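You operate a simulated robot arm through the tools that you are given. There is no shell and no other tool. Be economical: measure what you need, move in short steps, check, and stop when the job is done.

You are at the controls of a simulated two-armed robot. One attempt, no reset.

Task
Swap the probe bar in the cradle for the spacer bar.
Fine: probe bar on the white mat; pass the spacer from hand to hand; clamp it. Where these are worked on the way, their far stop is far enough and under half their travel is too little: clamp lever of the cradle.
Where things are to end (x, y in the base frame): bar with the yellow band within 0.04 m of [0.52, -0.07].

It is judged by the outcome, as a careful person would: the job done as asked, and still so three seconds after it is handed in. It fails if anything else is knocked over, pushed out of place, dropped, spilled or broken.

Robot
Two 7-joint arms with two-finger parallel grippers on one trunk, on a base that drives. Base frame: it is fixed to the floor where the robot stands at the start and does not move with it; the origin is under the middle of the robot, x ahead of it, y to its left, z up. Lengths are in m, angles in rad, forces in N, time in s.
The left shoulder is at the start at [0.06, 0.189, 1.253], the right one opposite. Places, roughly: clamp lever of the cradle [0.5, 0.1, 1]; depth dial [0.4, -0.2, 0.9]; rests of the bar cradle [0.5, -0.1, 1]; white mat [0.5, 1, 0.9]. Payload 3.43 kg a hand.
The TCP of each hand is the grasp point between the finger pads, 0.03 m short of the fingertips. In the tool frame z runs along the fingers and y along their closing line. Largest opening 0.094 m; finger width 0.028, thickness 0.01; the body of the gripper, 0.05 by 0.096 m, starts 0.055 m behind the TCP.
Orientation is that of the tool frame in the base frame, as a unit quaternion [w, x, y, z]. With the fingers straight down and closing along the base's y, the tool's x points along the base's -x, its y along +y and its z along -z.

Tools
- The arms move only by the tool step_arm. It takes "left_increments", "right_increments" or both (then of equal length, played together; a hand with none holds still); each is a list of rows, each a list of 7 numbers: the turn, a rotation vector about the base's x, y, z in units of 5 degrees (1.0 is 5 degrees), then the shift along the base's x, y, z in units of 20 mm (1.0 is 20 mm), then the finger opening in mm, from 0 to 94. In form: [[wx, wy, wz, dx, dy, dz, fingers], ...]. A call has 1 to 10 rows; each row shifts and turns the commanded pose from where the row before left it. A call with a number of a shift or a turn outside -1 to 1 is refused whole. A row lasts 0.2 s, in which the tool goes at most 0.05 m and 0.15 rad; a call with a longer step from one row to the next is refused whole, and so is a gripper value outside its range. A pose out of reach is approached as far as the arm can. The call stops where the force on the tool passes 40 N (or 10 N more than at its start, if that is more) or the arm is blocked; 0.2 s more then pass. The fingers move at their own pace (about 0.153 m/s each) and stop on an object; they squeeze with about 45 N. The grip force told is the motor's: it shows also when the fingers shut on nothing. Time passes only in rows, and 0.2 s behind the last, so rows that do not move let the fingers close. The reply holds the time, the measured pose of the TCP, the force on the tool along the base axes, the opening and the grip force, in the units named above and with some noise, with the torque about the TCP (base axes, N m) and any sound that the robot's microphone picked up.
- Cameras (640 x 400 px; columns grow to the right, rows downward): "scene" is now at [0.0087, 0.0102, 1.7929]; the picture's right is [0.14, -0.99, 0.00], its down [-0.83, -0.12, -0.55] and it looks along [0.54, 0.08, -0.84] (base axes); focal length 296 px, centre (320, 200). "left" rides on the left gripper at [0.076, -0.014, -0.103] in its tool frame; the picture's right is [0.18, 0.98, 0.00], its down [-0.75, 0.14, -0.64] and it looks along [-0.63, 0.12, 0.77] (tool axes); focal length 243 px, centre (320, 200). "right" rides on the right gripper at [0.076, 0.014, -0.103] in its tool frame; the picture's right is [-0.18, 0.98, 0.00], its down [-0.75, -0.14, -0.64] and it looks along [-0.63, -0.12, 0.77] (tool axes); focal length 243 px, centre (320, 200). There is no depth. A picture from a camera that has moved, and an enlarged one, comes with that camera's place and axes in the base frame and with its lens.
- capture(camera): a new picture of that camera. The clock stands still meanwhile.
- move_column(by): slides the trunk up (or, below 0, down) by that many m; the arms and the scene camera ride with it, the base frame stays. It gives what a move gives, with no picture.
- roll_base(legs): drives the robot by 1 to 6 legs, each [ahead, left, turn to the left] in m, m and rad, along the robot's own axes; the way and the turn of a leg run together, so that a leg with both is an arc; at most 1.5 m and 3.142 rad a leg. The arms and the cameras ride along, it lands a little off, and it stops where it bumps. It gives what a move gives.
- aim_head(pan, tilt): turns the head with the scene camera to pan (to the left, within 1.501 rad either way) and tilt (down, from -0.506 to 1.204), counted from straight ahead of the robot. It gives what a move gives.
- zoom(camera, box): a new picture of the part [left, top, right, bottom] of that camera's present view, enlarged. The clock stands still meanwhile.
- close_job(): hands the job in; it is judged then, once.

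Go step by step. Nothing tells you exact positions but the pictures and the camera data: compare them with the known pose of the tool, close in by small moves and look again before you grip or let go. The budget is 120 turns and 108 pictures, counting those below and the enlarged ones. Unless the task says otherwise, let go and move clear before handing in, and close with one line.

The tools are called after ">>>" as name(argument=value, ...) on one line, values as JSON. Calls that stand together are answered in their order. step_arm: Moves the arms, as the interface text tells. Its arguments: {"type":"object","properties":{"left_increments":{"type":"array","items":{"type":"array","items":{"type":"number"}}},"right_increments":{"type":"array","items":{"type":"array","items":{"type":"number"}}}},"required":[]} The other tools are called the same way: move_column (by) slides the trunk up or down; roll_base (legs) drives the base; aim_head (pan, tilt) turns the head that bears the scene camera; capture (camera) takes a picture; zoom (camera, box) takes an enlarged picture of a part of a camera's view; close_job () hands the job in.

At the start:

```text
time: 0.0
left_eef_pos: [0.3553, 0.208, 1.3285]
left_orientation: [0.0, 0.001, 1.0, 0.0]
left_ft_force: [-1.0, 0.2, -0.2]
left_wrist_torque: [0.0, 0.01, -0.02]
left_finger_gap: 0.0942
left_finger_force: 0.1
right_eef_pos: [0.337, -0.0927, 1.316]
right_orientation: [0.0, 0.0, 1.0, 0.0]
right_ft_force: [-0.6, 0.2, 0.3]
right_wrist_torque: [-0.01, -0.01, 0.0]
right_finger_gap: 0.0942
right_finger_force: 0.1
trunk travel left (down, up): [-0.925, 0.065]
robot x, y, heading: [0.0005, -0.0006, 0.003]
head pan, tilt: [0.143, 0.99]
```

scene: 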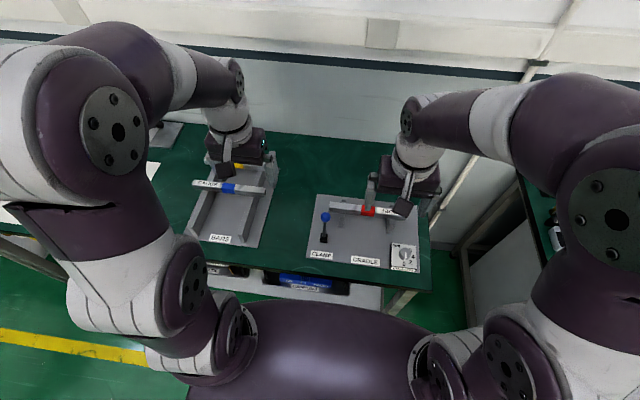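
right: 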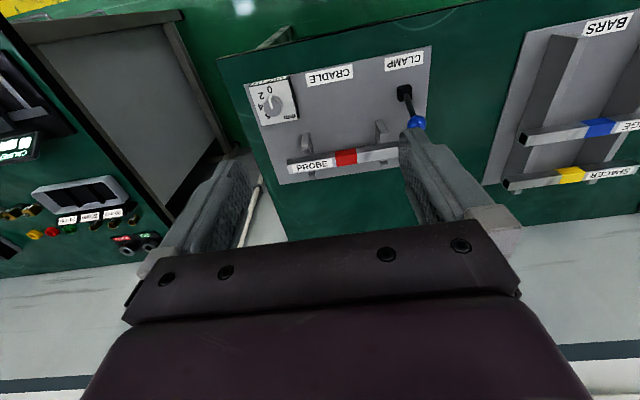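
left: 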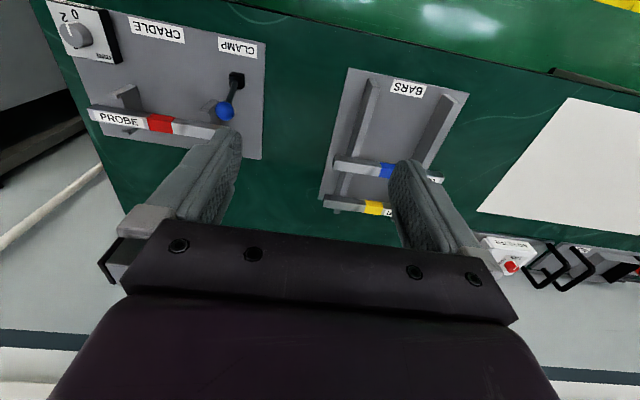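

I see the cradle (red-banded probe bar) ahead to the right, the bar rack (blue and yellow bands) ahead to the left, and the white mat further left. I'll look closer before moving.

>>> zoom(camera="scene", box=[180, 140, 440, 300])

>>> zoom(camera="right", box=[220, 20, 460, 200])

>>> zoom(camera="left", box=[40, 0, 480, 230])

```text
2.46 times, centred on (310, 220) of scene
camera zoom: at [0.0087, 0.0102, 1.7929], right [0.14, -0.99, 0.0], down [-0.83, -0.12, -0.55], along [0.54, 0.08, -0.84], focal length 728 px, centre (345, 151)
```

zoom: 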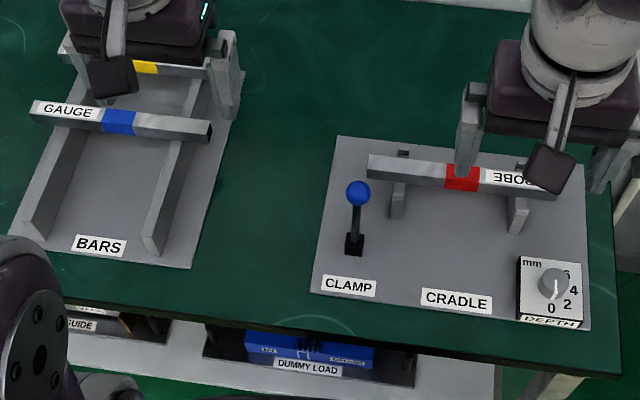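

```text
2.22 times, centred on (340, 110) of right
camera zoom: at [0.2608, -0.0776, 1.4201], right [0.18, 0.98, 0.0], down [0.75, -0.14, 0.64], along [0.63, -0.12, -0.77], focal length 539 px, centre (276, 400)
```

zoom: 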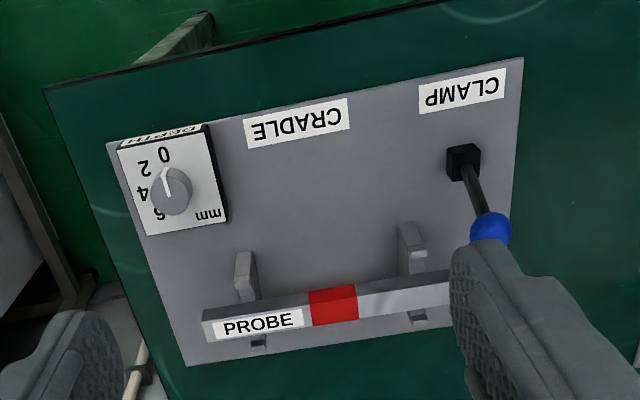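

```text
1.45 times, centred on (260, 115) of left
camera zoom: at [0.2803, 0.1947, 1.4302], right [-0.18, 0.98, 0.0], down [0.75, 0.14, 0.64], along [0.63, 0.12, -0.77], focal length 353 px, centre (407, 324)
```

zoom: 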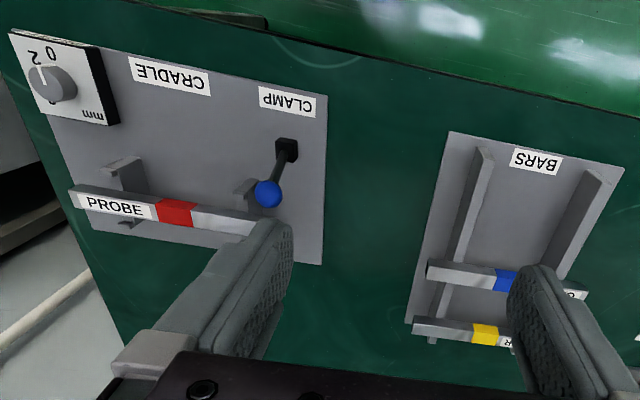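

The probe sits on the cradle rests at about (0.50, -0.07, 1.01). The lever ball is at about (0.457, 0.058, 1.01), leaning away from its base at (0.40, 0.057). I'll lower the right hand for a closer look.

>>> step_arm(right_increments=[[0, 0, 0, 0, -0.3, -1, 94], [0, 0, 0, 0, -0.3, -1, 94], [0, 0, 0, 0, -0.3, -1, 94], [0, 0, 0, 0, -0.3, -1, 94], [0, 0, 0, 0, 0, -1, 94], [0, 0, 0, 0, 0, -1, 94]])

>>> capture(camera="right")

>>> capture(camera="left")

```text
time: 1.4
left_eef_pos: [0.3566, 0.2081, 1.3286]
left_orientation: [0.001, 0.0, 1.0, 0.0]
left_ft_force: [0.8, -0.4, 0.1]
left_wrist_torque: [-0.04, -0.02, 0.04]
left_finger_gap: 0.0937
left_finger_force: 0.0
right_eef_pos: [0.3369, -0.1161, 1.1954]
right_orientation: [0.0, -0.001, 1.0, 0.0]
right_ft_force: [-0.1, 0.3, 0.2]
right_wrist_torque: [0.03, 0.01, 0.03]
right_finger_gap: 0.094
right_finger_force: 0.1
trunk travel left (down, up): [-0.925, 0.065]
robot x, y, heading: [-0.001, 0.0007, -0.0]
head pan, tilt: [0.143, 0.99]
```

```text
101 pictures are left
camera right: at [0.2611, -0.1015, 1.3003], right [0.18, 0.98, 0.0], down [0.75, -0.14, 0.64], along [0.63, -0.12, -0.77], focal length 243 px, centre (320, 200)
```

right: 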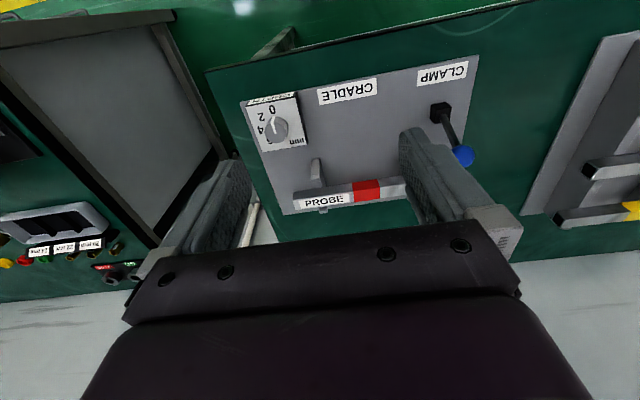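

```text
100 pictures are left
camera left: at [0.2808, 0.1948, 1.4301], right [-0.18, 0.98, 0.0], down [0.75, 0.14, 0.64], along [0.63, 0.12, -0.77], focal length 243 px, centre (320, 200)
```

left: 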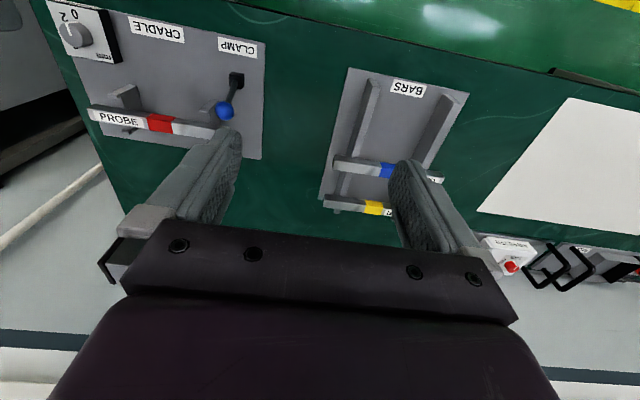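

The probe rests in two hooked prongs. I'll zoom in to measure the bar, the rests and the lever.

>>> zoom(camera="right", box=[240, 50, 500, 220])

>>> zoom(camera="scene", box=[310, 170, 440, 280])

```text
2.35 times, centred on (370, 135) of right
camera zoom: at [0.2611, -0.1015, 1.3003], right [0.18, 0.98, 0.0], down [0.75, -0.14, 0.64], along [0.63, -0.12, -0.77], focal length 571 px, centre (202, 353)
```

zoom: 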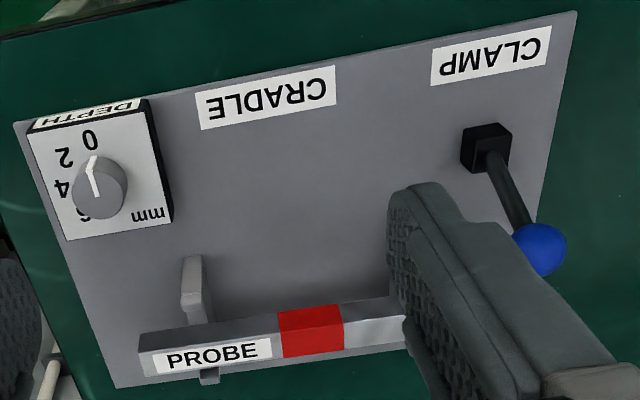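

```text
3.64 times, centred on (375, 225) of scene
camera zoom: at [0.0094, 0.0104, 1.7929], right [0.14, -0.99, 0.0], down [-0.83, -0.12, -0.55], along [0.54, 0.08, -0.84], focal length 1075 px, centre (120, 109)
```

zoom: 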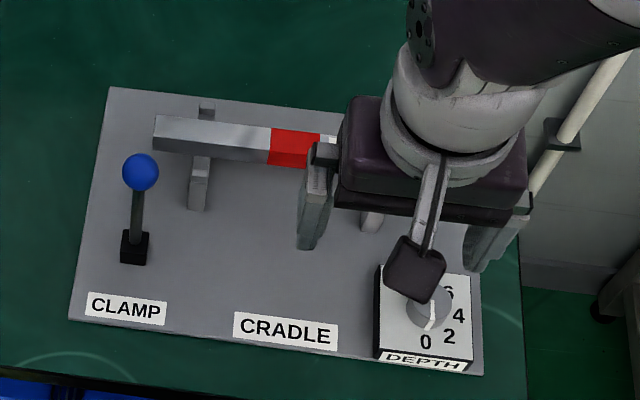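

Triangulating label and bar points, the plate top is at z≈0.90, the bar at about (0.528, -0.07, 0.96) and the lever ball at about (0.457, 0.059, 1.008). The lever is nearly upright. I'll bring the left hand over for a close view of the lever and move the right one aside.

>>> step_arm(left_increments=[[0, 0, 0, -0.15, -0.85, -1, 94], [0, 0, 0, -0.15, -0.85, -1, 94], [0, 0, 0, -0.15, -0.85, -1, 94], [0, 0, 0, -0.15, -0.85, -1, 94], [0, 0, 0, -0.15, -0.85, -1, 94], [0, 0, 0, -0.15, -0.85, -1, 94], [0, 0, 0, -0.15, -0.85, -1, 94], [0, 0, 0, -0.15, -0.85, -1, 94]], right_increments=[[0, 0, 0, 0, -0.8, 0, 94], [0, 0, 0, 0, -0.8, 0, 94], [0, 0, 0, 0, -0.8, 0, 94], [0, 0, 0, 0, -0.8, 0, 94], [0, 0, 0, 0, -0.8, 0, 94], [0, 0, 0, 0, 0, 0, 94], [0, 0, 0, 0, 0, 0, 94], [0, 0, 0, 0, 0, 0, 94]])

>>> capture(camera="left")

>>> zoom(camera="right", box=[240, 50, 560, 250])

```text
time: 3.2
left_eef_pos: [0.3314, 0.0716, 1.1681]
left_orientation: [-0.001, -0.001, 1.0, 0.0]
left_ft_force: [-0.3, -0.6, 0.7]
left_wrist_torque: [0.01, 0.0, 0.0]
left_finger_gap: 0.0937
left_finger_force: 0.0
right_eef_pos: [0.3364, -0.1991, 1.1975]
right_orientation: [0.001, 0.0, 1.0, 0.0]
right_ft_force: [0.0, -0.3, 0.4]
right_wrist_torque: [-0.02, -0.01, -0.02]
right_finger_gap: 0.0942
right_finger_force: 0.0
trunk travel left (down, up): [-0.925, 0.065]
robot x, y, heading: [0.0019, 0.0008, 0.002]
head pan, tilt: [0.143, 0.99]
```

```text
97 pictures are left
camera left: at [0.2568, 0.0579, 1.2697], right [-0.18, 0.98, 0.0], down [0.75, 0.14, 0.64], along [0.63, 0.12, -0.77], focal length 243 px, centre (320, 200)
```

left: 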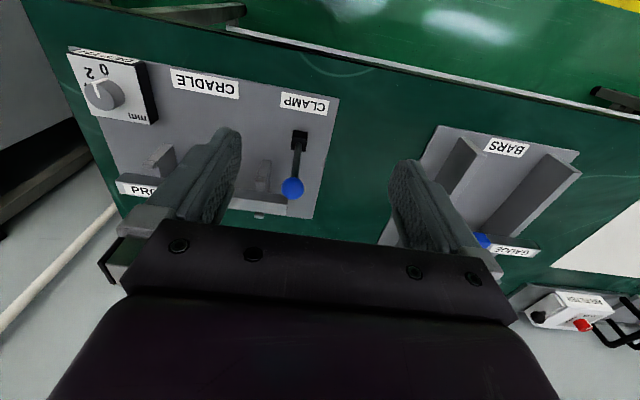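

```text
2.00 times, centred on (400, 150) of right
camera zoom: at [0.2609, -0.1827, 1.3011], right [0.18, 0.98, 0.0], down [0.75, -0.14, 0.64], along [0.63, -0.12, -0.77], focal length 485 px, centre (160, 300)
```

zoom: 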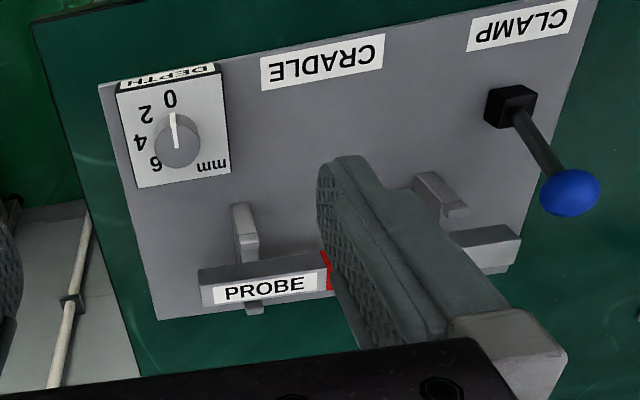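

Three views agree: pivot at about (0.43, 0.058, 0.915), ball at (0.457, 0.058, 1.008), so it tilts about 16° away from me. I'll close the left fingers and go past the ball, ready to push the lever toward the robot.

>>> step_arm(left_increments=[[0, 0, 0, 1, -0.07, 0, 0], [0, 0, 0, 1, -0.07, 0, 0], [0, 0, 0, 1, -0.07, 0, 0], [0, 0, 0, 1, -0.07, 0, 0], [0, 0, 0, 1, -0.07, 0, 0], [0, 0, 0, 1, -0.07, 0, 0], [0, 0, 0, 1, -0.07, 0, 0], [0, 0, 0, 1, -0.07, 0, 0], [0, 0, 0, 0.7, -0.1, 0, 0]])

>>> step_arm(left_increments=[[0, 0, 0, 0, 0, -1, 0], [0, 0, 0, 0, 0, -1, 0], [0, 0, 0, 0, 0, -1, 0], [0, 0, 0, 0, 0, -1, 0], [0, 0, 0, 0, 0, -1, 0], [0, 0, 0, 0, 0, -1, 0], [0, 0, 0, 0, 0, -1, 0]])

>>> zoom(camera="right", box=[240, 50, 560, 250])

>>> capture(camera="left")

```text
time: 5.2
left_eef_pos: [0.5064, 0.0602, 1.1668]
left_orientation: [0.0, 0.0, 1.0, 0.0]
left_ft_force: [-0.5, 0.3, 0.3]
left_wrist_torque: [0.02, 0.03, 0.02]
left_finger_gap: 0.0
left_finger_force: 33.3
right_eef_pos: [0.3373, -0.1966, 1.1968]
right_orientation: [0.0, 0.0, 1.0, 0.0]
right_ft_force: [0.1, 0.4, 0.5]
right_wrist_torque: [-0.03, -0.03, -0.04]
right_finger_gap: 0.0941
right_finger_force: 0.1
trunk travel left (down, up): [-0.925, 0.065]
robot x, y, heading: [0.0016, 0.0027, 0.002]
head pan, tilt: [0.143, 0.99]
```

```text
time: 6.8
left_eef_pos: [0.506, 0.0588, 1.0293]
left_orientation: [0.0, 0.001, 1.0, 0.0]
left_ft_force: [0.6, -0.6, -0.1]
left_wrist_torque: [-0.01, 0.01, 0.04]
left_finger_gap: 0.0001
left_finger_force: 32.6
right_eef_pos: [0.3373, -0.1963, 1.1974]
right_orientation: [0.0, 0.0, 1.0, 0.0]
right_ft_force: [-0.6, -0.5, 0.1]
right_wrist_torque: [-0.01, 0.04, 0.0]
right_finger_gap: 0.0943
right_finger_force: 0.1
trunk travel left (down, up): [-0.925, 0.065]
robot x, y, heading: [0.0001, 0.0041, -0.0]
head pan, tilt: [0.143, 0.99]
```

```text
2.00 times, centred on (400, 150) of right
camera zoom: at [0.261, -0.1818, 1.3012], right [0.18, 0.98, 0.0], down [0.75, -0.14, 0.64], along [0.63, -0.12, -0.77], focal length 485 px, centre (160, 300)
```

zoom: 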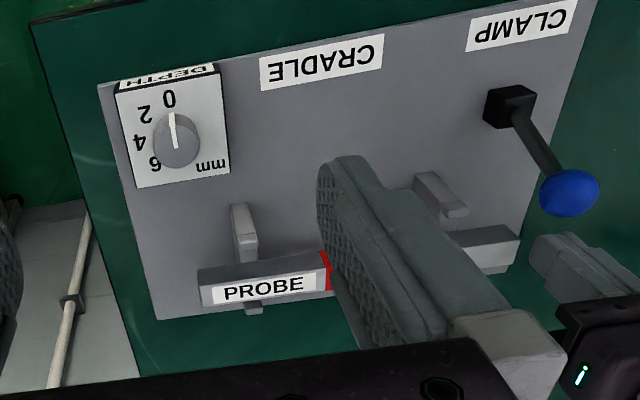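

```text
94 pictures are left
camera left: at [0.4297, 0.0448, 1.1312], right [-0.18, 0.98, 0.0], down [0.75, 0.14, 0.64], along [0.63, 0.12, -0.77], focal length 243 px, centre (320, 200)
```

left: 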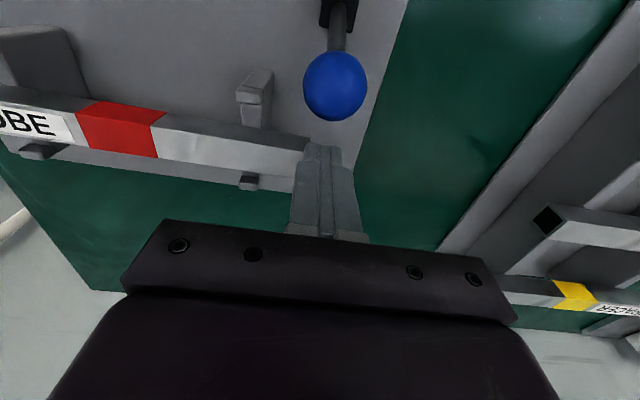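

The closed left fingers stand behind the ball at the right height. I'll push gently toward the robot.

>>> step_arm(left_increments=[[0, 0, 0, 0, 0, -0.5, 0], [0, 0, 0, -0.5, 0, 0, 0], [0, 0, 0, -0.5, 0, 0, 0], [0, 0, 0, -0.5, 0, 0, 0], [0, 0, 0, -0.5, 0, 0, 0], [0, 0, 0, -0.5, 0, 0, 0]])

>>> zoom(camera="right", box=[240, 50, 560, 250])

```text
time: 8.2
left_eef_pos: [0.4563, 0.0597, 1.0196]
left_orientation: [-0.001, 0.001, 1.0, -0.001]
left_ft_force: [1.5, 1.0, 0.6]
left_wrist_torque: [-0.04, -0.06, -0.04]
left_finger_gap: 0.0002
left_finger_force: 32.8
right_eef_pos: [0.3363, -0.1965, 1.1962]
right_orientation: [0.0, 0.0, 1.0, 0.0]
right_ft_force: [-0.4, 0.9, 0.7]
right_wrist_torque: [-0.02, -0.01, 0.0]
right_finger_gap: 0.0937
right_finger_force: 0.1
trunk travel left (down, up): [-0.925, 0.065]
robot x, y, heading: [-0.0008, -0.0003, -0.0]
head pan, tilt: [0.143, 0.99]
```

```text
2.00 times, centred on (400, 150) of right
camera zoom: at [0.2603, -0.1817, 1.3013], right [0.18, 0.98, 0.0], down [0.75, -0.14, 0.64], along [0.63, -0.12, -0.77], focal length 485 px, centre (160, 300)
```

zoom: 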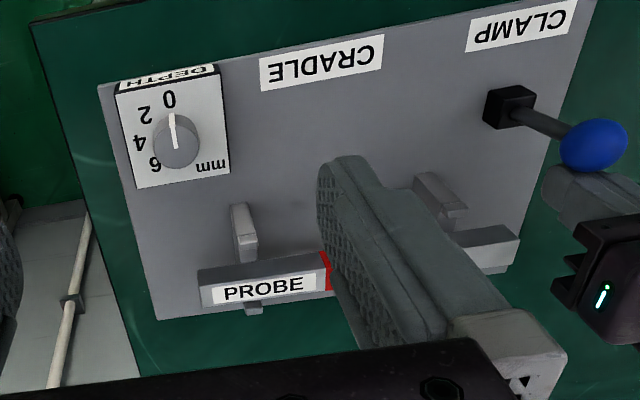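

The lever moves easily, so it started near its far-leaning stop. I'll keep pushing to the other stop.

>>> step_arm(left_increments=[[0, 0, 0, -0.5, 0, 0, 0], [0, 0, 0, -0.5, 0, 0, 0], [0, 0, 0, -0.5, 0, -0.1, 0], [0, 0, 0, -0.5, 0, -0.2, 0], [0, 0, 0, -0.5, 0, -0.3, 0], [0, 0, 0, -0.5, 0, -0.3, 0]])

>>> zoom(camera="right", box=[240, 50, 560, 250])

```text
time: 9.2
left_eef_pos: [0.4332, 0.0564, 1.0187]
left_orientation: [0.015, 0.0, 1.0, -0.006]
left_ft_force: [21.0, 3.6, -7.5]
left_wrist_torque: [0.05, -0.48, -0.08]
left_finger_gap: 0.0
left_finger_force: 32.5
right_eef_pos: [0.3396, -0.1972, 1.1954]
right_orientation: [-0.001, 0.0, 1.0, 0.0]
right_ft_force: [-0.2, 0.0, 0.5]
right_wrist_torque: [-0.02, -0.08, -0.01]
right_finger_gap: 0.0942
right_finger_force: 0.1
trunk travel left (down, up): [-0.925, 0.065]
robot x, y, heading: [0.0015, -0.0008, -0.003]
head pan, tilt: [0.143, 0.99]
stopped in row 4 (left hand): the force on the tool passed its limit (the readings are from after the stop); the commanded pose is now the measured one
```

```text
2.00 times, centred on (400, 150) of right
camera zoom: at [0.2629, -0.1815, 1.3006], right [0.18, 0.98, 0.0], down [0.75, -0.14, 0.64], along [0.63, -0.12, -0.77], focal length 485 px, centre (160, 300)
```

zoom: 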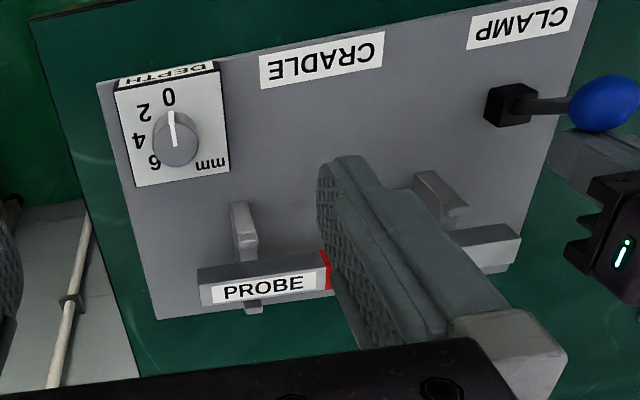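

The lever hit its near stop at about -16°. Next I'll retract the left hand and turn the right hand 90° so its fingers close along x, across the bar.

>>> step_arm(left_increments=[[0, 0, 0, 0.6, 0, 0, 0], [0, 0, 0, 0.4, 0, 1, 0], [0, 0, 0, 0, 0, 1, 0], [0, 0, 0, 0, 0, 1, 0], [0, 0, 0, 0, 0, 1, 0], [0, 0, 0, 0, 0, 1, 0], [0, 0, 0, 0, 1, 1, 0], [0, 0, 0, 0, 1, 1, 0], [0, 0, 0, 0, 1, 1, 40], [0, 0, 0, 0, 1, 1, 94]], right_increments=[[0, 0, 1, 0, 0, 0, 94], [0, 0, 1, 0, 0, 0, 94], [0, 0, 1, 0, 0, 0, 94], [0, 0, 1, 0, 0, 0, 94], [0, 0, 1, 0, 0, 0, 94], [0, 0, 1, 0, 0, 0, 94], [0, 0, 1, 0, 0, 0, 94], [0, 0, 1, 0, 0, 0, 94], [0, 0, 1, 0, 0, 0, 94], [0, 0, 1, 0, 0, 0, 94]])

>>> step_arm(right_increments=[[0, 0, 1, 1, 0.5, 0, 94], [0, 0, 1, 1, 0.5, 0, 94], [0, 0, 1, 1, 0.5, 0, 94], [0, 0, 1, 1, 0.5, 0, 94], [0, 0, 1, 1, 0.5, 0, 94], [0, 0, 1, 1, 0.5, 0, 94], [0, 0, 1, 1, 0.5, 0, 94], [0, 0, 1, 1, 0.5, 0, 94]], left_increments=[[0, 0, 0, -1, 1, 0, 94], [0, 0, 0, -1, 1, 0, 94], [0, 0, 0, -1, 1, 0, 94], [0, 0, 0, 0, 0, 0, 94], [0, 0, 0, 0, 0, 0, 94], [0, 0, 0, 0, 0, 0, 94], [0, 0, 0, 0, 0, 0, 94], [0, 0, 0, 0, 0, 0, 94]])

>>> capture(camera="right")

>>> capture(camera="scene")

```text
time: 11.4
left_eef_pos: [0.4472, 0.1367, 1.1988]
left_orientation: [0.011, 0.0, 1.0, -0.004]
left_ft_force: [0.0, -0.6, 0.5]
left_wrist_torque: [-0.03, 0.0, 0.01]
left_finger_gap: 0.0938
left_finger_force: 0.1
right_eef_pos: [0.3359, -0.1966, 1.1961]
right_orientation: [0.001, -0.423, 0.906, -0.001]
right_ft_force: [0.2, -0.2, 0.2]
right_wrist_torque: [-0.01, 0.02, -0.02]
right_finger_gap: 0.0937
right_finger_force: 0.1
trunk travel left (down, up): [-0.925, 0.065]
robot x, y, heading: [0.0034, 0.0053, 0.001]
head pan, tilt: [0.143, 0.99]
```

```text
time: 13.2
left_eef_pos: [0.3897, 0.1978, 1.1979]
left_orientation: [0.012, 0.001, 1.0, -0.004]
left_ft_force: [-0.4, 0.2, 0.8]
left_wrist_torque: [-0.01, 0.0, 0.0]
left_finger_gap: 0.0942
left_finger_force: 0.1
right_eef_pos: [0.4982, -0.1155, 1.1974]
right_orientation: [0.001, 0.708, -0.706, 0.0]
right_ft_force: [0.7, 0.4, 0.5]
right_wrist_torque: [-0.01, 0.04, 0.01]
right_finger_gap: 0.0942
right_finger_force: 0.0
trunk travel left (down, up): [-0.925, 0.065]
robot x, y, heading: [0.0002, -0.0007, 0.0]
head pan, tilt: [0.143, 0.99]
```

```text
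91 pictures are left
camera right: at [0.4844, -0.1916, 1.3019], right [-0.98, 0.18, 0.0], down [0.14, 0.75, 0.64], along [0.12, 0.63, -0.77], focal length 243 px, centre (320, 200)
```

right: 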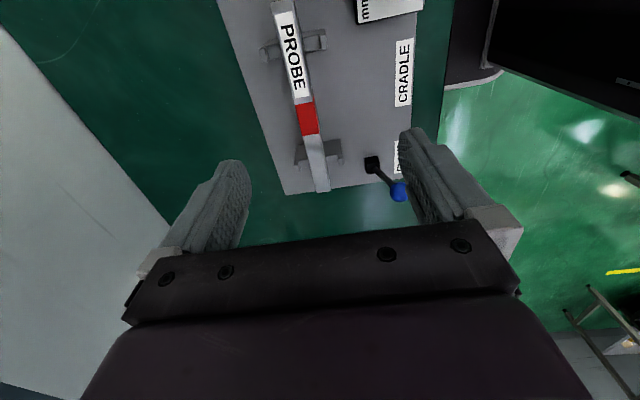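

```text
90 pictures are left
camera scene: at [0.0107, 0.0109, 1.7929], right [0.14, -0.99, 0.0], down [-0.83, -0.12, -0.55], along [0.54, 0.08, -0.84], focal length 296 px, centre (320, 200)
```

scene: 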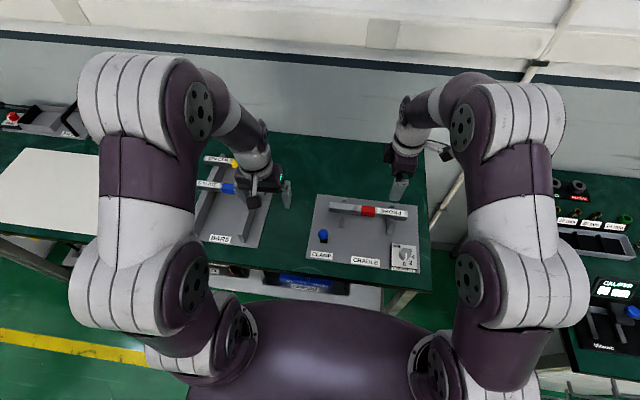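

From the right camera the red band is at about (0.528, -0.066). I'll move over it and descend partway, then check.

>>> step_arm(right_increments=[[0, 0, 0, 0.5, 0.8, 0, 94], [0, 0, 0, 0.5, 0.8, 0, 80], [0, 0, 0, 0.5, 0.8, -1, 70], [0, 0, 0, 0, 0, -1, 70], [0, 0, 0, 0, 0, -1, 70], [0, 0, 0, 0, 0, -1, 70], [0, 0, 0, 0, 0, -1, 70], [0, 0, 0, 0, 0, -1, 70], [0, 0, 0, 0, 0, -1, 70], [0, 0, 0, 0, 0, -1, 70]])

>>> capture(camera="right")

>>> zoom(camera="scene", box=[310, 150, 440, 280])

>>> capture(camera="left")

```text
time: 15.4
left_eef_pos: [0.3895, 0.1961, 1.1988]
left_orientation: [0.012, 0.0, 1.0, -0.004]
left_ft_force: [-0.6, -0.1, -0.2]
left_wrist_torque: [-0.02, 0.03, -0.01]
left_finger_gap: 0.0941
left_finger_force: 0.0
right_eef_pos: [0.528, -0.0664, 1.0353]
right_orientation: [0.001, -0.707, 0.707, 0.001]
right_ft_force: [0.8, 0.5, 0.3]
right_wrist_torque: [-0.01, 0.01, -0.01]
right_finger_gap: 0.07
right_finger_force: 0.1
trunk travel left (down, up): [-0.925, 0.065]
robot x, y, heading: [-0.0026, -0.0032, 0.003]
head pan, tilt: [0.143, 0.99]
```

```text
89 pictures are left
camera right: at [0.5126, -0.1429, 1.1402], right [-0.98, 0.18, 0.0], down [0.14, 0.75, 0.64], along [0.12, 0.63, -0.77], focal length 243 px, centre (320, 200)
```

right: 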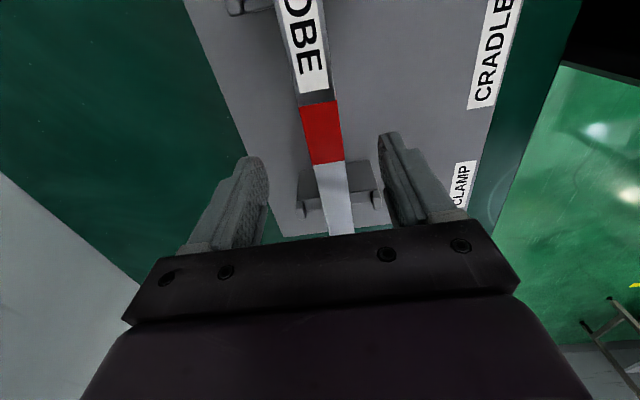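

```text
3.08 times, centred on (375, 215) of scene
camera zoom: at [0.0099, 0.0102, 1.7929], right [0.14, -0.99, 0.0], down [-0.83, -0.12, -0.55], along [0.54, 0.08, -0.84], focal length 910 px, centre (151, 154)
```

zoom: 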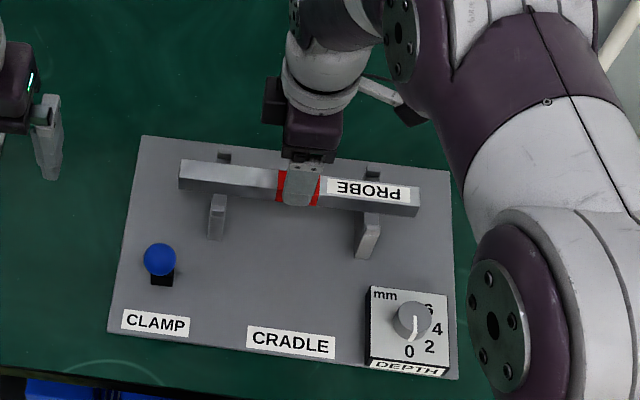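

```text
87 pictures are left
camera left: at [0.3102, 0.1839, 1.2989], right [-0.18, 0.98, -0.01], down [0.74, 0.15, 0.66], along [0.65, 0.11, -0.75], focal length 243 px, centre (320, 200)
```

left: 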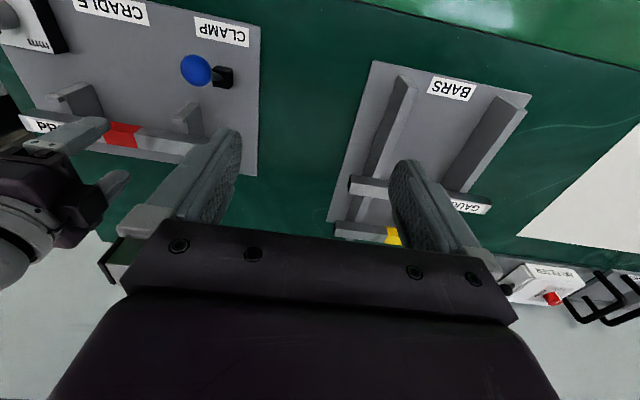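

The bar lies between the fingers, at x≈0.525. I'll descend to z≈0.957 and close.

>>> step_arm(right_increments=[[0, 0, 0, -0.15, 0, -1, 70], [0, 0, 0, 0, 0, -1, 70], [0, 0, 0, 0, 0, -1, 70], [0, 0, 0, 0, 0, -0.9, 70], [0, 0, 0, 0, 0, 0, 0], [0, 0, 0, 0, 0, 0, 0], [0, 0, 0, 0, 0, 0, 0]])

>>> capture(camera="right")

>>> zoom(camera="left", box=[0, 20, 240, 200])

```text
time: 17.0
left_eef_pos: [0.3886, 0.1974, 1.1989]
left_orientation: [0.011, 0.0, 1.0, -0.004]
left_ft_force: [-0.2, 0.6, -0.4]
left_wrist_torque: [0.01, 0.03, 0.01]
left_finger_gap: 0.0941
left_finger_force: 0.0
right_eef_pos: [0.5239, -0.0683, 0.9601]
right_orientation: [-0.001, -0.707, 0.707, 0.0]
right_ft_force: [0.5, 0.5, 0.3]
right_wrist_torque: [0.22, -0.03, -0.07]
right_finger_gap: 0.0279
right_finger_force: 45.7
trunk travel left (down, up): [-0.925, 0.065]
robot x, y, heading: [0.0021, 0.0005, -0.002]
head pan, tilt: [0.143, 0.99]
```

```text
86 pictures are left
camera right: at [0.5093, -0.1428, 1.0646], right [-0.98, 0.18, 0.0], down [0.14, 0.75, 0.64], along [0.12, 0.63, -0.77], focal length 243 px, centre (320, 200)
```

right: 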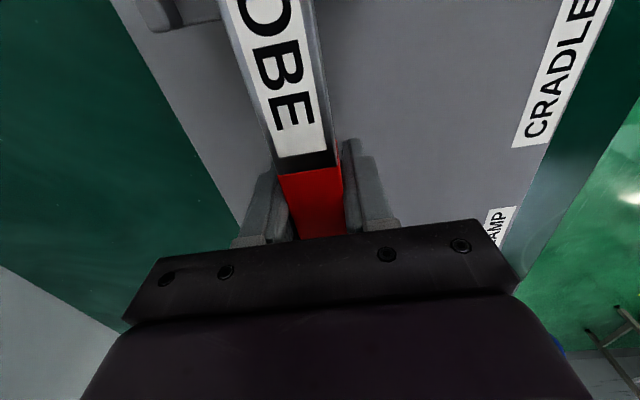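

```text
2.22 times, centred on (120, 110) of left
camera zoom: at [0.31, 0.1841, 1.2989], right [-0.18, 0.98, -0.01], down [0.74, 0.15, 0.66], along [0.65, 0.11, -0.75], focal length 539 px, centre (764, 400)
```

zoom: 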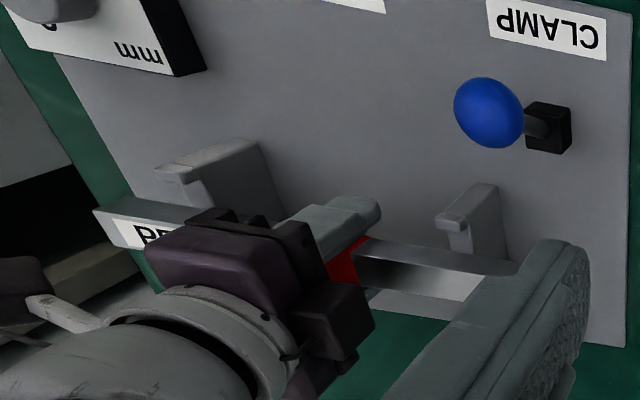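

The bar is gripped (28 mm wide) at TCP (0.524, -0.068, 0.960). I'll lift slightly and check that the clamp is free.

>>> step_arm(right_increments=[[0, 0, 0, 0, 0, 0.25, 0], [0, 0, 0, 0, 0, 0.25, 0], [0, 0, 0, 0, 0, 0.25, 0]])

>>> zoom(camera="left", box=[0, 20, 240, 200])

```text
time: 17.8
left_eef_pos: [0.3883, 0.1967, 1.1988]
left_orientation: [0.011, 0.0, 1.0, -0.005]
left_ft_force: [0.7, 0.3, -0.8]
left_wrist_torque: [-0.04, 0.0, 0.0]
left_finger_gap: 0.0941
left_finger_force: 0.1
right_eef_pos: [0.5243, -0.0687, 0.9745]
right_orientation: [-0.001, -0.706, 0.708, 0.0]
right_ft_force: [0.1, 0.1, -2.7]
right_wrist_torque: [-0.03, 0.02, -0.01]
right_finger_gap: 0.0276
right_finger_force: 45.0
trunk travel left (down, up): [-0.925, 0.065]
robot x, y, heading: [-0.0004, -0.0001, 0.005]
head pan, tilt: [0.143, 0.99]
```

```text
2.22 times, centred on (120, 110) of left
camera zoom: at [0.31, 0.184, 1.2989], right [-0.18, 0.98, -0.01], down [0.74, 0.15, 0.66], along [0.65, 0.11, -0.75], focal length 539 px, centre (764, 400)
```

zoom: 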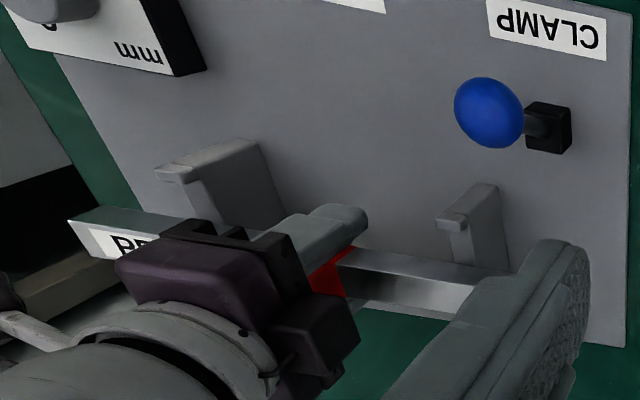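

It lifts freely (about 2.7 N), so the clamp is open. I'll raise the probe and look left for the mat and the driving lane.

>>> step_arm(right_increments=[[0, 0, 0, 0, 0, 1, 0], [0, 0, 0, 0, 0, 1, 0], [0, 0, 0, 0, 0, 1, 0], [0, 0, 0, 0, 0, 1, 0], [0, 0, 0, 0, 0, 1, 0], [0, 0, 0, -0.5, 0, 1, 0], [0, 0, 0, -0.5, 0, 1, 0], [0, 0, 0, -0.5, 0, 1, 0], [0, 0, 0, -0.5, 0, 1, 0], [0, 0, 0, -0.5, 0, 1, 0]])

>>> aim_head(pan=0.9, tilt=0.75)

>>> capture(camera="scene")

```text
time: 20.0
left_eef_pos: [0.3877, 0.1963, 1.1999]
left_orientation: [0.012, 0.0, 1.0, -0.004]
left_ft_force: [-0.6, 0.2, 0.5]
left_wrist_torque: [0.0, 0.0, -0.02]
left_finger_gap: 0.094
left_finger_force: 0.0
right_eef_pos: [0.4733, -0.0678, 1.1747]
right_orientation: [0.0, 0.707, -0.707, 0.0]
right_ft_force: [-0.2, -0.1, -1.6]
right_wrist_torque: [0.0, -0.05, 0.01]
right_finger_gap: 0.0279
right_finger_force: 45.2
trunk travel left (down, up): [-0.925, 0.065]
robot x, y, heading: [0.0019, 0.0025, 0.002]
head pan, tilt: [0.143, 0.99]
```

```text
time: 21.1
left_eef_pos: [0.3895, 0.1967, 1.1984]
left_orientation: [0.012, 0.0, 1.0, -0.004]
left_ft_force: [0.6, -0.3, 0.7]
left_wrist_torque: [0.02, -0.01, -0.01]
left_finger_gap: 0.0942
left_finger_force: 0.0
right_eef_pos: [0.4737, -0.0677, 1.173]
right_orientation: [0.0, 0.707, -0.707, 0.001]
right_ft_force: [-0.3, 0.7, -2.3]
right_wrist_torque: [0.01, 0.0, -0.03]
right_finger_gap: 0.0279
right_finger_force: 45.3
trunk travel left (down, up): [-0.925, 0.065]
robot x, y, heading: [0.0007, -0.0036, -0.002]
head pan, tilt: [0.901, 0.75]
```

```text
83 pictures are left
camera scene: at [-0.0086, 0.0652, 1.8113], right [0.78, -0.62, 0.0], down [-0.42, -0.53, -0.73], along [0.45, 0.57, -0.68], focal length 296 px, centre (320, 200)
```

scene: 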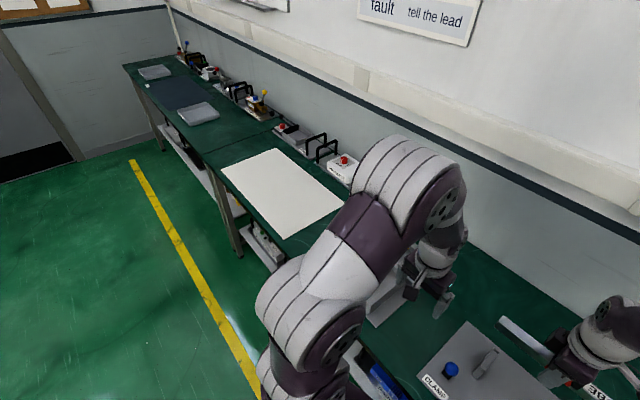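

The lane is clear. The mat spans x≈0.35–0.66 and y≈0.74–1.25, so I'll drive 1.0 m left to bring the held probe above it.

>>> roll_base(legs=[[0, 0.5, 0], [0, 0.5, 0]])

>>> aim_head(pan=-0.1, tilt=0.95)

>>> capture(camera="scene")

>>> capture(camera="right")

```text
time: 26.6
left_eef_pos: [0.3817, 1.1945, 1.199]
left_orientation: [0.012, -0.006, 1.0, -0.003]
left_ft_force: [-0.6, -0.5, -0.6]
left_wrist_torque: [0.04, 0.0, 0.0]
left_finger_gap: 0.094
left_finger_force: 0.1
right_eef_pos: [0.4696, 0.9318, 1.1737]
right_orientation: [-0.001, 0.711, -0.703, 0.0]
right_ft_force: [0.6, 0.0, -1.5]
right_wrist_torque: [-0.02, 0.01, -0.02]
right_finger_gap: 0.0279
right_finger_force: 44.4
trunk travel left (down, up): [-0.925, 0.065]
robot x, y, heading: [-0.0062, 0.9967, 0.014]
head pan, tilt: [0.901, 0.75]
```

```text
time: 27.8
left_eef_pos: [0.3822, 1.1959, 1.1981]
left_orientation: [0.011, -0.005, 1.0, -0.005]
left_ft_force: [0.8, -0.3, 0.0]
left_wrist_torque: [0.0, 0.03, 0.03]
left_finger_gap: 0.0939
left_finger_force: 0.1
right_eef_pos: [0.4694, 0.9303, 1.1753]
right_orientation: [0.0, 0.711, -0.704, 0.0]
right_ft_force: [0.4, -0.3, -1.6]
right_wrist_torque: [0.01, -0.03, 0.03]
right_finger_gap: 0.0279
right_finger_force: 44.8
trunk travel left (down, up): [-0.925, 0.065]
robot x, y, heading: [-0.0074, 0.9924, 0.007]
head pan, tilt: [-0.099, 0.949]
```

```text
82 pictures are left
camera scene: at [0.0078, 0.9885, 1.7958], right [-0.09, -1.0, 0.0], down [-0.81, 0.07, -0.58], along [0.58, -0.05, -0.81], focal length 296 px, centre (320, 200)
```

scene: 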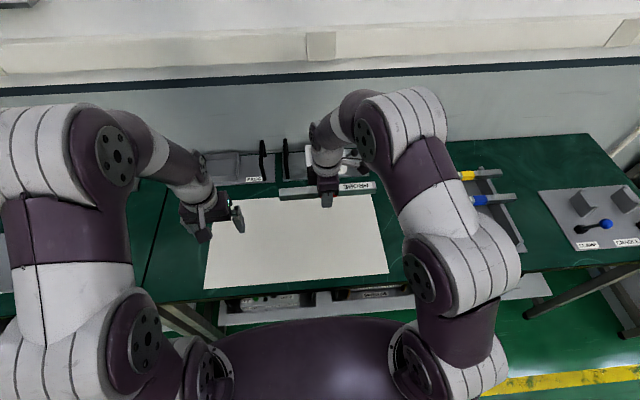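

```text
81 pictures are left
camera right: at [0.4568, 0.8563, 1.2784], right [-0.98, 0.17, 0.0], down [0.13, 0.76, 0.64], along [0.11, 0.63, -0.77], focal length 243 px, centre (320, 200)
```

right: 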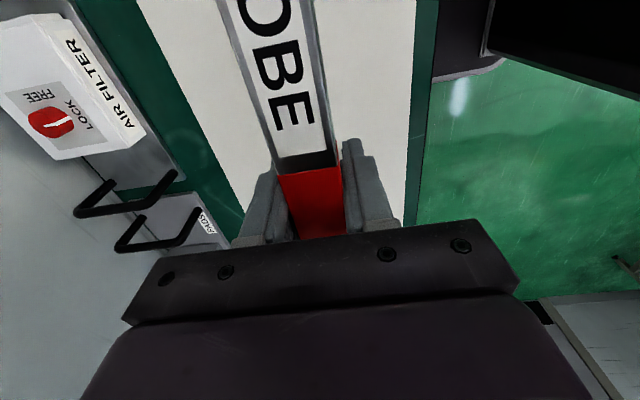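

The probe hangs over the mat at (0.47, 0.93). I'll lower it near the mat (surface ≈0.90) and check the height.

>>> step_arm(right_increments=[[0, 0, 0, 0.5, 0.5, -1, 0], [0, 0, 0, 0.5, 0.5, -1, 0], [0, 0, 0, 0.5, 0.5, -1, 0], [0, 0, 0, 0, 0, -1, 0], [0, 0, 0, 0, 0, -1, 0], [0, 0, 0, 0, 0, -1, 0], [0, 0, 0, 0, 0, -1, 0], [0, 0, 0, 0, 0, -1, 0], [0, 0, 0, 0, 0, -1, 0], [0, 0, 0, 0, 0, -1, 0]])

>>> step_arm(right_increments=[[0, 0, 0, 0, 0, -0.5, 0], [0, 0, 0, 0, 0, -0.25, 0], [0, 0, 0, 0, 0, 0, 0]])

>>> zoom(camera="scene", box=[240, 140, 400, 240])

>>> capture(camera="left")

```text
time: 30.0
left_eef_pos: [0.3814, 1.1957, 1.1998]
left_orientation: [0.011, -0.005, 1.0, -0.004]
left_ft_force: [-0.4, -0.5, -0.4]
left_wrist_torque: [0.01, -0.01, -0.01]
left_finger_gap: 0.0941
left_finger_force: 0.1
right_eef_pos: [0.5006, 0.9613, 0.9734]
right_orientation: [0.0, 0.71, -0.704, 0.0]
right_ft_force: [0.3, 0.0, -1.2]
right_wrist_torque: [0.03, -0.02, -0.04]
right_finger_gap: 0.0281
right_finger_force: 45.0
trunk travel left (down, up): [-0.925, 0.065]
robot x, y, heading: [-0.0022, 0.997, 0.013]
head pan, tilt: [-0.099, 0.949]
```

```text
time: 30.8
left_eef_pos: [0.3806, 1.196, 1.1999]
left_orientation: [0.011, -0.005, 1.0, -0.004]
left_ft_force: [0.3, -0.8, -0.4]
left_wrist_torque: [-0.01, -0.01, 0.0]
left_finger_gap: 0.0939
left_finger_force: 0.2
right_eef_pos: [0.4993, 0.9629, 0.9582]
right_orientation: [0.0, 0.711, -0.703, 0.0]
right_ft_force: [-0.1, -0.1, -1.1]
right_wrist_torque: [-0.03, -0.03, 0.01]
right_finger_gap: 0.0281
right_finger_force: 44.4
trunk travel left (down, up): [-0.925, 0.065]
robot x, y, heading: [-0.0047, 0.9961, 0.01]
head pan, tilt: [-0.099, 0.949]
```

```text
4.00 times, centred on (320, 190) of scene
camera zoom: at [0.0074, 0.9884, 1.7958], right [-0.09, -1.0, 0.0], down [-0.81, 0.07, -0.58], along [0.58, -0.05, -0.81], focal length 1182 px, centre (320, 240)
```

zoom: 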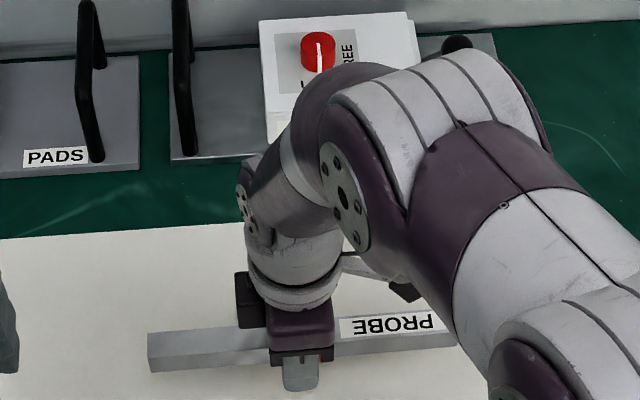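

```text
79 pictures are left
camera left: at [0.3032, 1.1823, 1.299], right [-0.19, 0.98, -0.01], down [0.74, 0.15, 0.66], along [0.65, 0.12, -0.75], focal length 243 px, centre (320, 200)
```

left: 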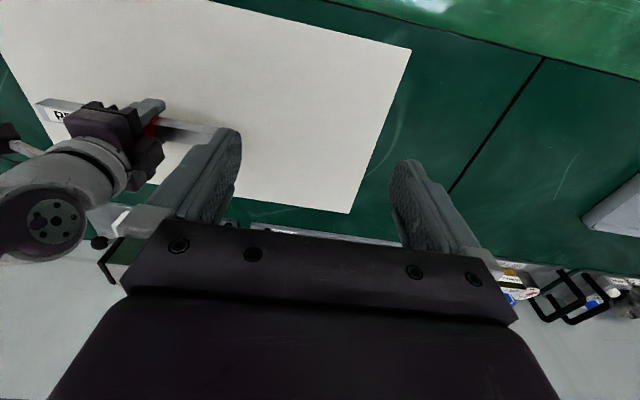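

Not touching yet. I'll lower in small steps until I feel contact.

>>> step_arm(right_increments=[[0, 0, 0, 0, 0, -0.25, 0], [0, 0, 0, 0, 0, -0.25, 0], [0, 0, 0, 0, 0, -0.25, 0], [0, 0, 0, 0, 0, -0.25, 0]])

>>> step_arm(right_increments=[[0, 0, 0, 0, 0, -0.2, 0], [0, 0, 0, 0, 0, -0.2, 0]])

```text
time: 31.8
left_eef_pos: [0.3809, 1.1957, 1.1991]
left_orientation: [0.012, -0.006, 1.0, -0.004]
left_ft_force: [0.2, 0.2, -0.3]
left_wrist_torque: [-0.02, 0.0, 0.01]
left_finger_gap: 0.0939
left_finger_force: 0.0
right_eef_pos: [0.5011, 0.9622, 0.9398]
right_orientation: [-0.001, 0.711, -0.703, 0.0]
right_ft_force: [-0.1, 0.0, -2.9]
right_wrist_torque: [0.0, -0.01, -0.01]
right_finger_gap: 0.0278
right_finger_force: 44.7
trunk travel left (down, up): [-0.925, 0.065]
robot x, y, heading: [-0.0051, 0.9911, 0.011]
head pan, tilt: [-0.099, 0.949]
```

```text
time: 32.4
left_eef_pos: [0.3819, 1.1957, 1.1996]
left_orientation: [0.011, -0.006, 1.0, -0.004]
left_ft_force: [-0.2, 0.3, -0.4]
left_wrist_torque: [-0.02, -0.04, 0.02]
left_finger_gap: 0.0939
left_finger_force: 0.2
right_eef_pos: [0.501, 0.9611, 0.9311]
right_orientation: [-0.001, 0.711, -0.703, 0.0]
right_ft_force: [0.8, -0.5, -1.4]
right_wrist_torque: [0.0, 0.01, 0.0]
right_finger_gap: 0.0282
right_finger_force: 45.0
trunk travel left (down, up): [-0.925, 0.065]
robot x, y, heading: [0.0003, 0.9947, 0.013]
head pan, tilt: [-0.099, 0.949]
```

>>> step_arm(right_increments=[[0, 0, 0, 0, 0, -0.15, 0], [0, 0, 0, 0, 0, -0.15, 0]])

>>> capture(camera="right")

```text
time: 33.2
left_eef_pos: [0.3759, 1.1955, 1.1999]
left_orientation: [0.014, -0.005, 1.0, -0.004]
left_ft_force: [0.6, -0.9, 0.1]
left_wrist_torque: [-0.03, -0.02, 0.01]
left_finger_gap: 0.094
left_finger_force: 0.1
right_eef_pos: [0.5009, 0.9619, 0.9305]
right_orientation: [-0.004, 0.711, -0.703, 0.003]
right_ft_force: [-9.3, -6.4, 24.6]
right_wrist_torque: [-0.44, 0.81, 0.09]
right_finger_gap: 0.0282
right_finger_force: 44.9
trunk travel left (down, up): [-0.925, 0.065]
robot x, y, heading: [-0.0057, 0.9895, 0.009]
head pan, tilt: [-0.099, 0.949]
stopped in row 2 (right hand): the force on the tool passed its limit (the readings are from after the stop); the commanded pose is now the measured one
```

```text
78 pictures are left
camera right: at [0.4858, 0.8857, 1.0343], right [-0.98, 0.17, -0.01], down [0.13, 0.75, 0.64], along [0.12, 0.63, -0.76], focal length 243 px, centre (320, 200)
```

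right: 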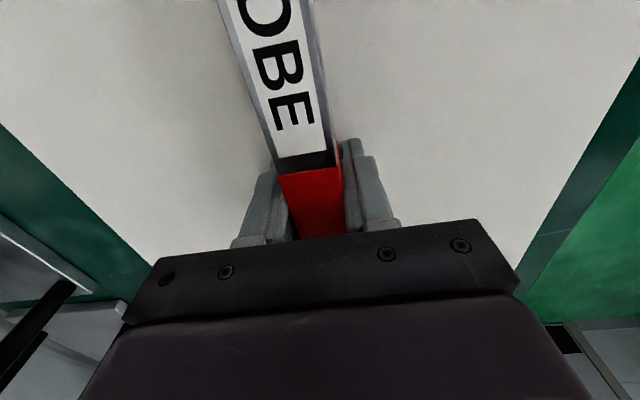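

The fingertips touch the mat at TCP 0.930, with the bar about a centimetre above it. I'll ease the grip gradually so the bar slides down between the fingers, then rise.

>>> step_arm(right_increments=[[0, 0, 0, 0, 0, 0.05, 26], [0, 0, 0, 0, 0, 0, 28], [0, 0, 0, 0, 0, 0, 29], [0, 0, 0, 0, 0, 0, 31], [0, 0, 0, 0, 0, 0, 45], [0, 0, 0, 0, 0, 0, 60], [0, 0, 0, 0, 0, 0, 60]])

>>> capture(camera="right")

```text
time: 34.8
left_eef_pos: [0.3824, 1.1949, 1.1993]
left_orientation: [0.011, -0.005, 1.0, -0.005]
left_ft_force: [1.1, -0.6, 0.2]
left_wrist_torque: [0.0, -0.01, -0.03]
left_finger_gap: 0.0942
left_finger_force: 0.0
right_eef_pos: [0.5056, 0.9618, 0.9293]
right_orientation: [-0.005, 0.711, -0.703, 0.003]
right_ft_force: [18.8, -3.7, 28.0]
right_wrist_torque: [-0.45, 0.25, 0.32]
right_finger_gap: 0.0492
right_finger_force: 0.0
trunk travel left (down, up): [-0.925, 0.065]
robot x, y, heading: [-0.0049, 0.9945, 0.009]
head pan, tilt: [-0.099, 0.949]
```

```text
77 pictures are left
camera right: at [0.4911, 0.8863, 1.0343], right [-0.98, 0.17, -0.01], down [0.13, 0.75, 0.65], along [0.12, 0.64, -0.76], focal length 243 px, centre (320, 200)
```

right: 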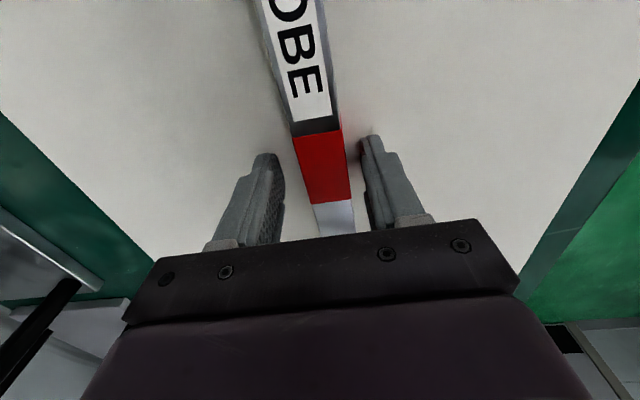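

The bar is down and free. The fingertips still press on the mat, so I'll rise straight up.

>>> step_arm(right_increments=[[0, 0, 0, 0, 0, 0.3, 60], [0, 0, 0, 0, 0, 0.7, 60], [0, 0, 0, 0, 0, 1, 70], [0, 0, 0, 0, 0, 1, 80], [0, 0, 0, 0, 0, 1, 94], [0, 0, 0, 0, 0, 1, 94], [0, 0, 0, 0, 0, 1, 94], [0, 0, 0, 0, 0, 1, 94], [0, 0, 0, 0, 0, 1, 94], [0, 0, 0, 0, 0, 1, 94]])

>>> capture(camera="right")

>>> capture(camera="scene")

```text
time: 37.0
left_eef_pos: [0.3809, 1.1969, 1.1991]
left_orientation: [0.012, -0.006, 1.0, -0.005]
left_ft_force: [-0.4, -0.1, 0.0]
left_wrist_torque: [-0.01, 0.01, 0.01]
left_finger_gap: 0.0941
left_finger_force: 0.1
right_eef_pos: [0.5034, 0.961, 1.1086]
right_orientation: [-0.003, 0.711, -0.703, 0.002]
right_ft_force: [-0.1, 0.0, 0.3]
right_wrist_torque: [0.0, 0.01, 0.02]
right_finger_gap: 0.094
right_finger_force: 0.0
trunk travel left (down, up): [-0.925, 0.065]
robot x, y, heading: [-0.0042, 0.9947, 0.01]
head pan, tilt: [-0.099, 0.949]
```

```text
76 pictures are left
camera right: at [0.489, 0.886, 1.214], right [-0.98, 0.17, -0.01], down [0.13, 0.75, 0.64], along [0.12, 0.63, -0.76], focal length 243 px, centre (320, 200)
```

right: 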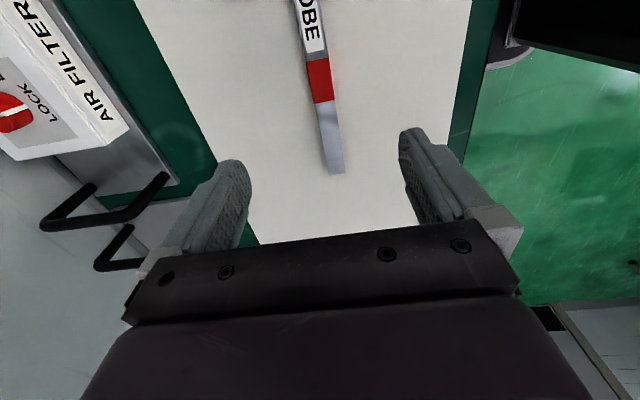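

```text
75 pictures are left
camera scene: at [0.0067, 0.9882, 1.7958], right [-0.09, -1.0, 0.0], down [-0.81, 0.07, -0.58], along [0.58, -0.05, -0.81], focal length 296 px, centre (320, 200)
```

scene: 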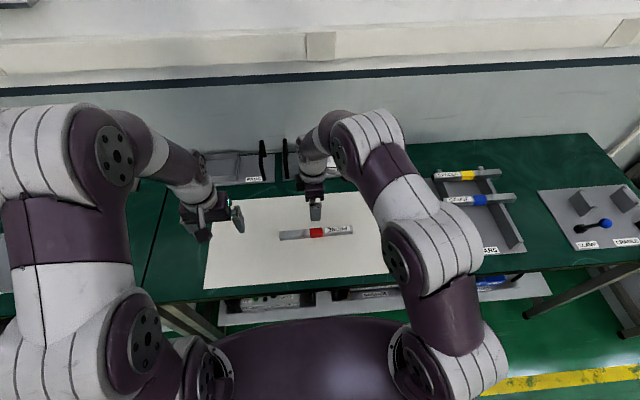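

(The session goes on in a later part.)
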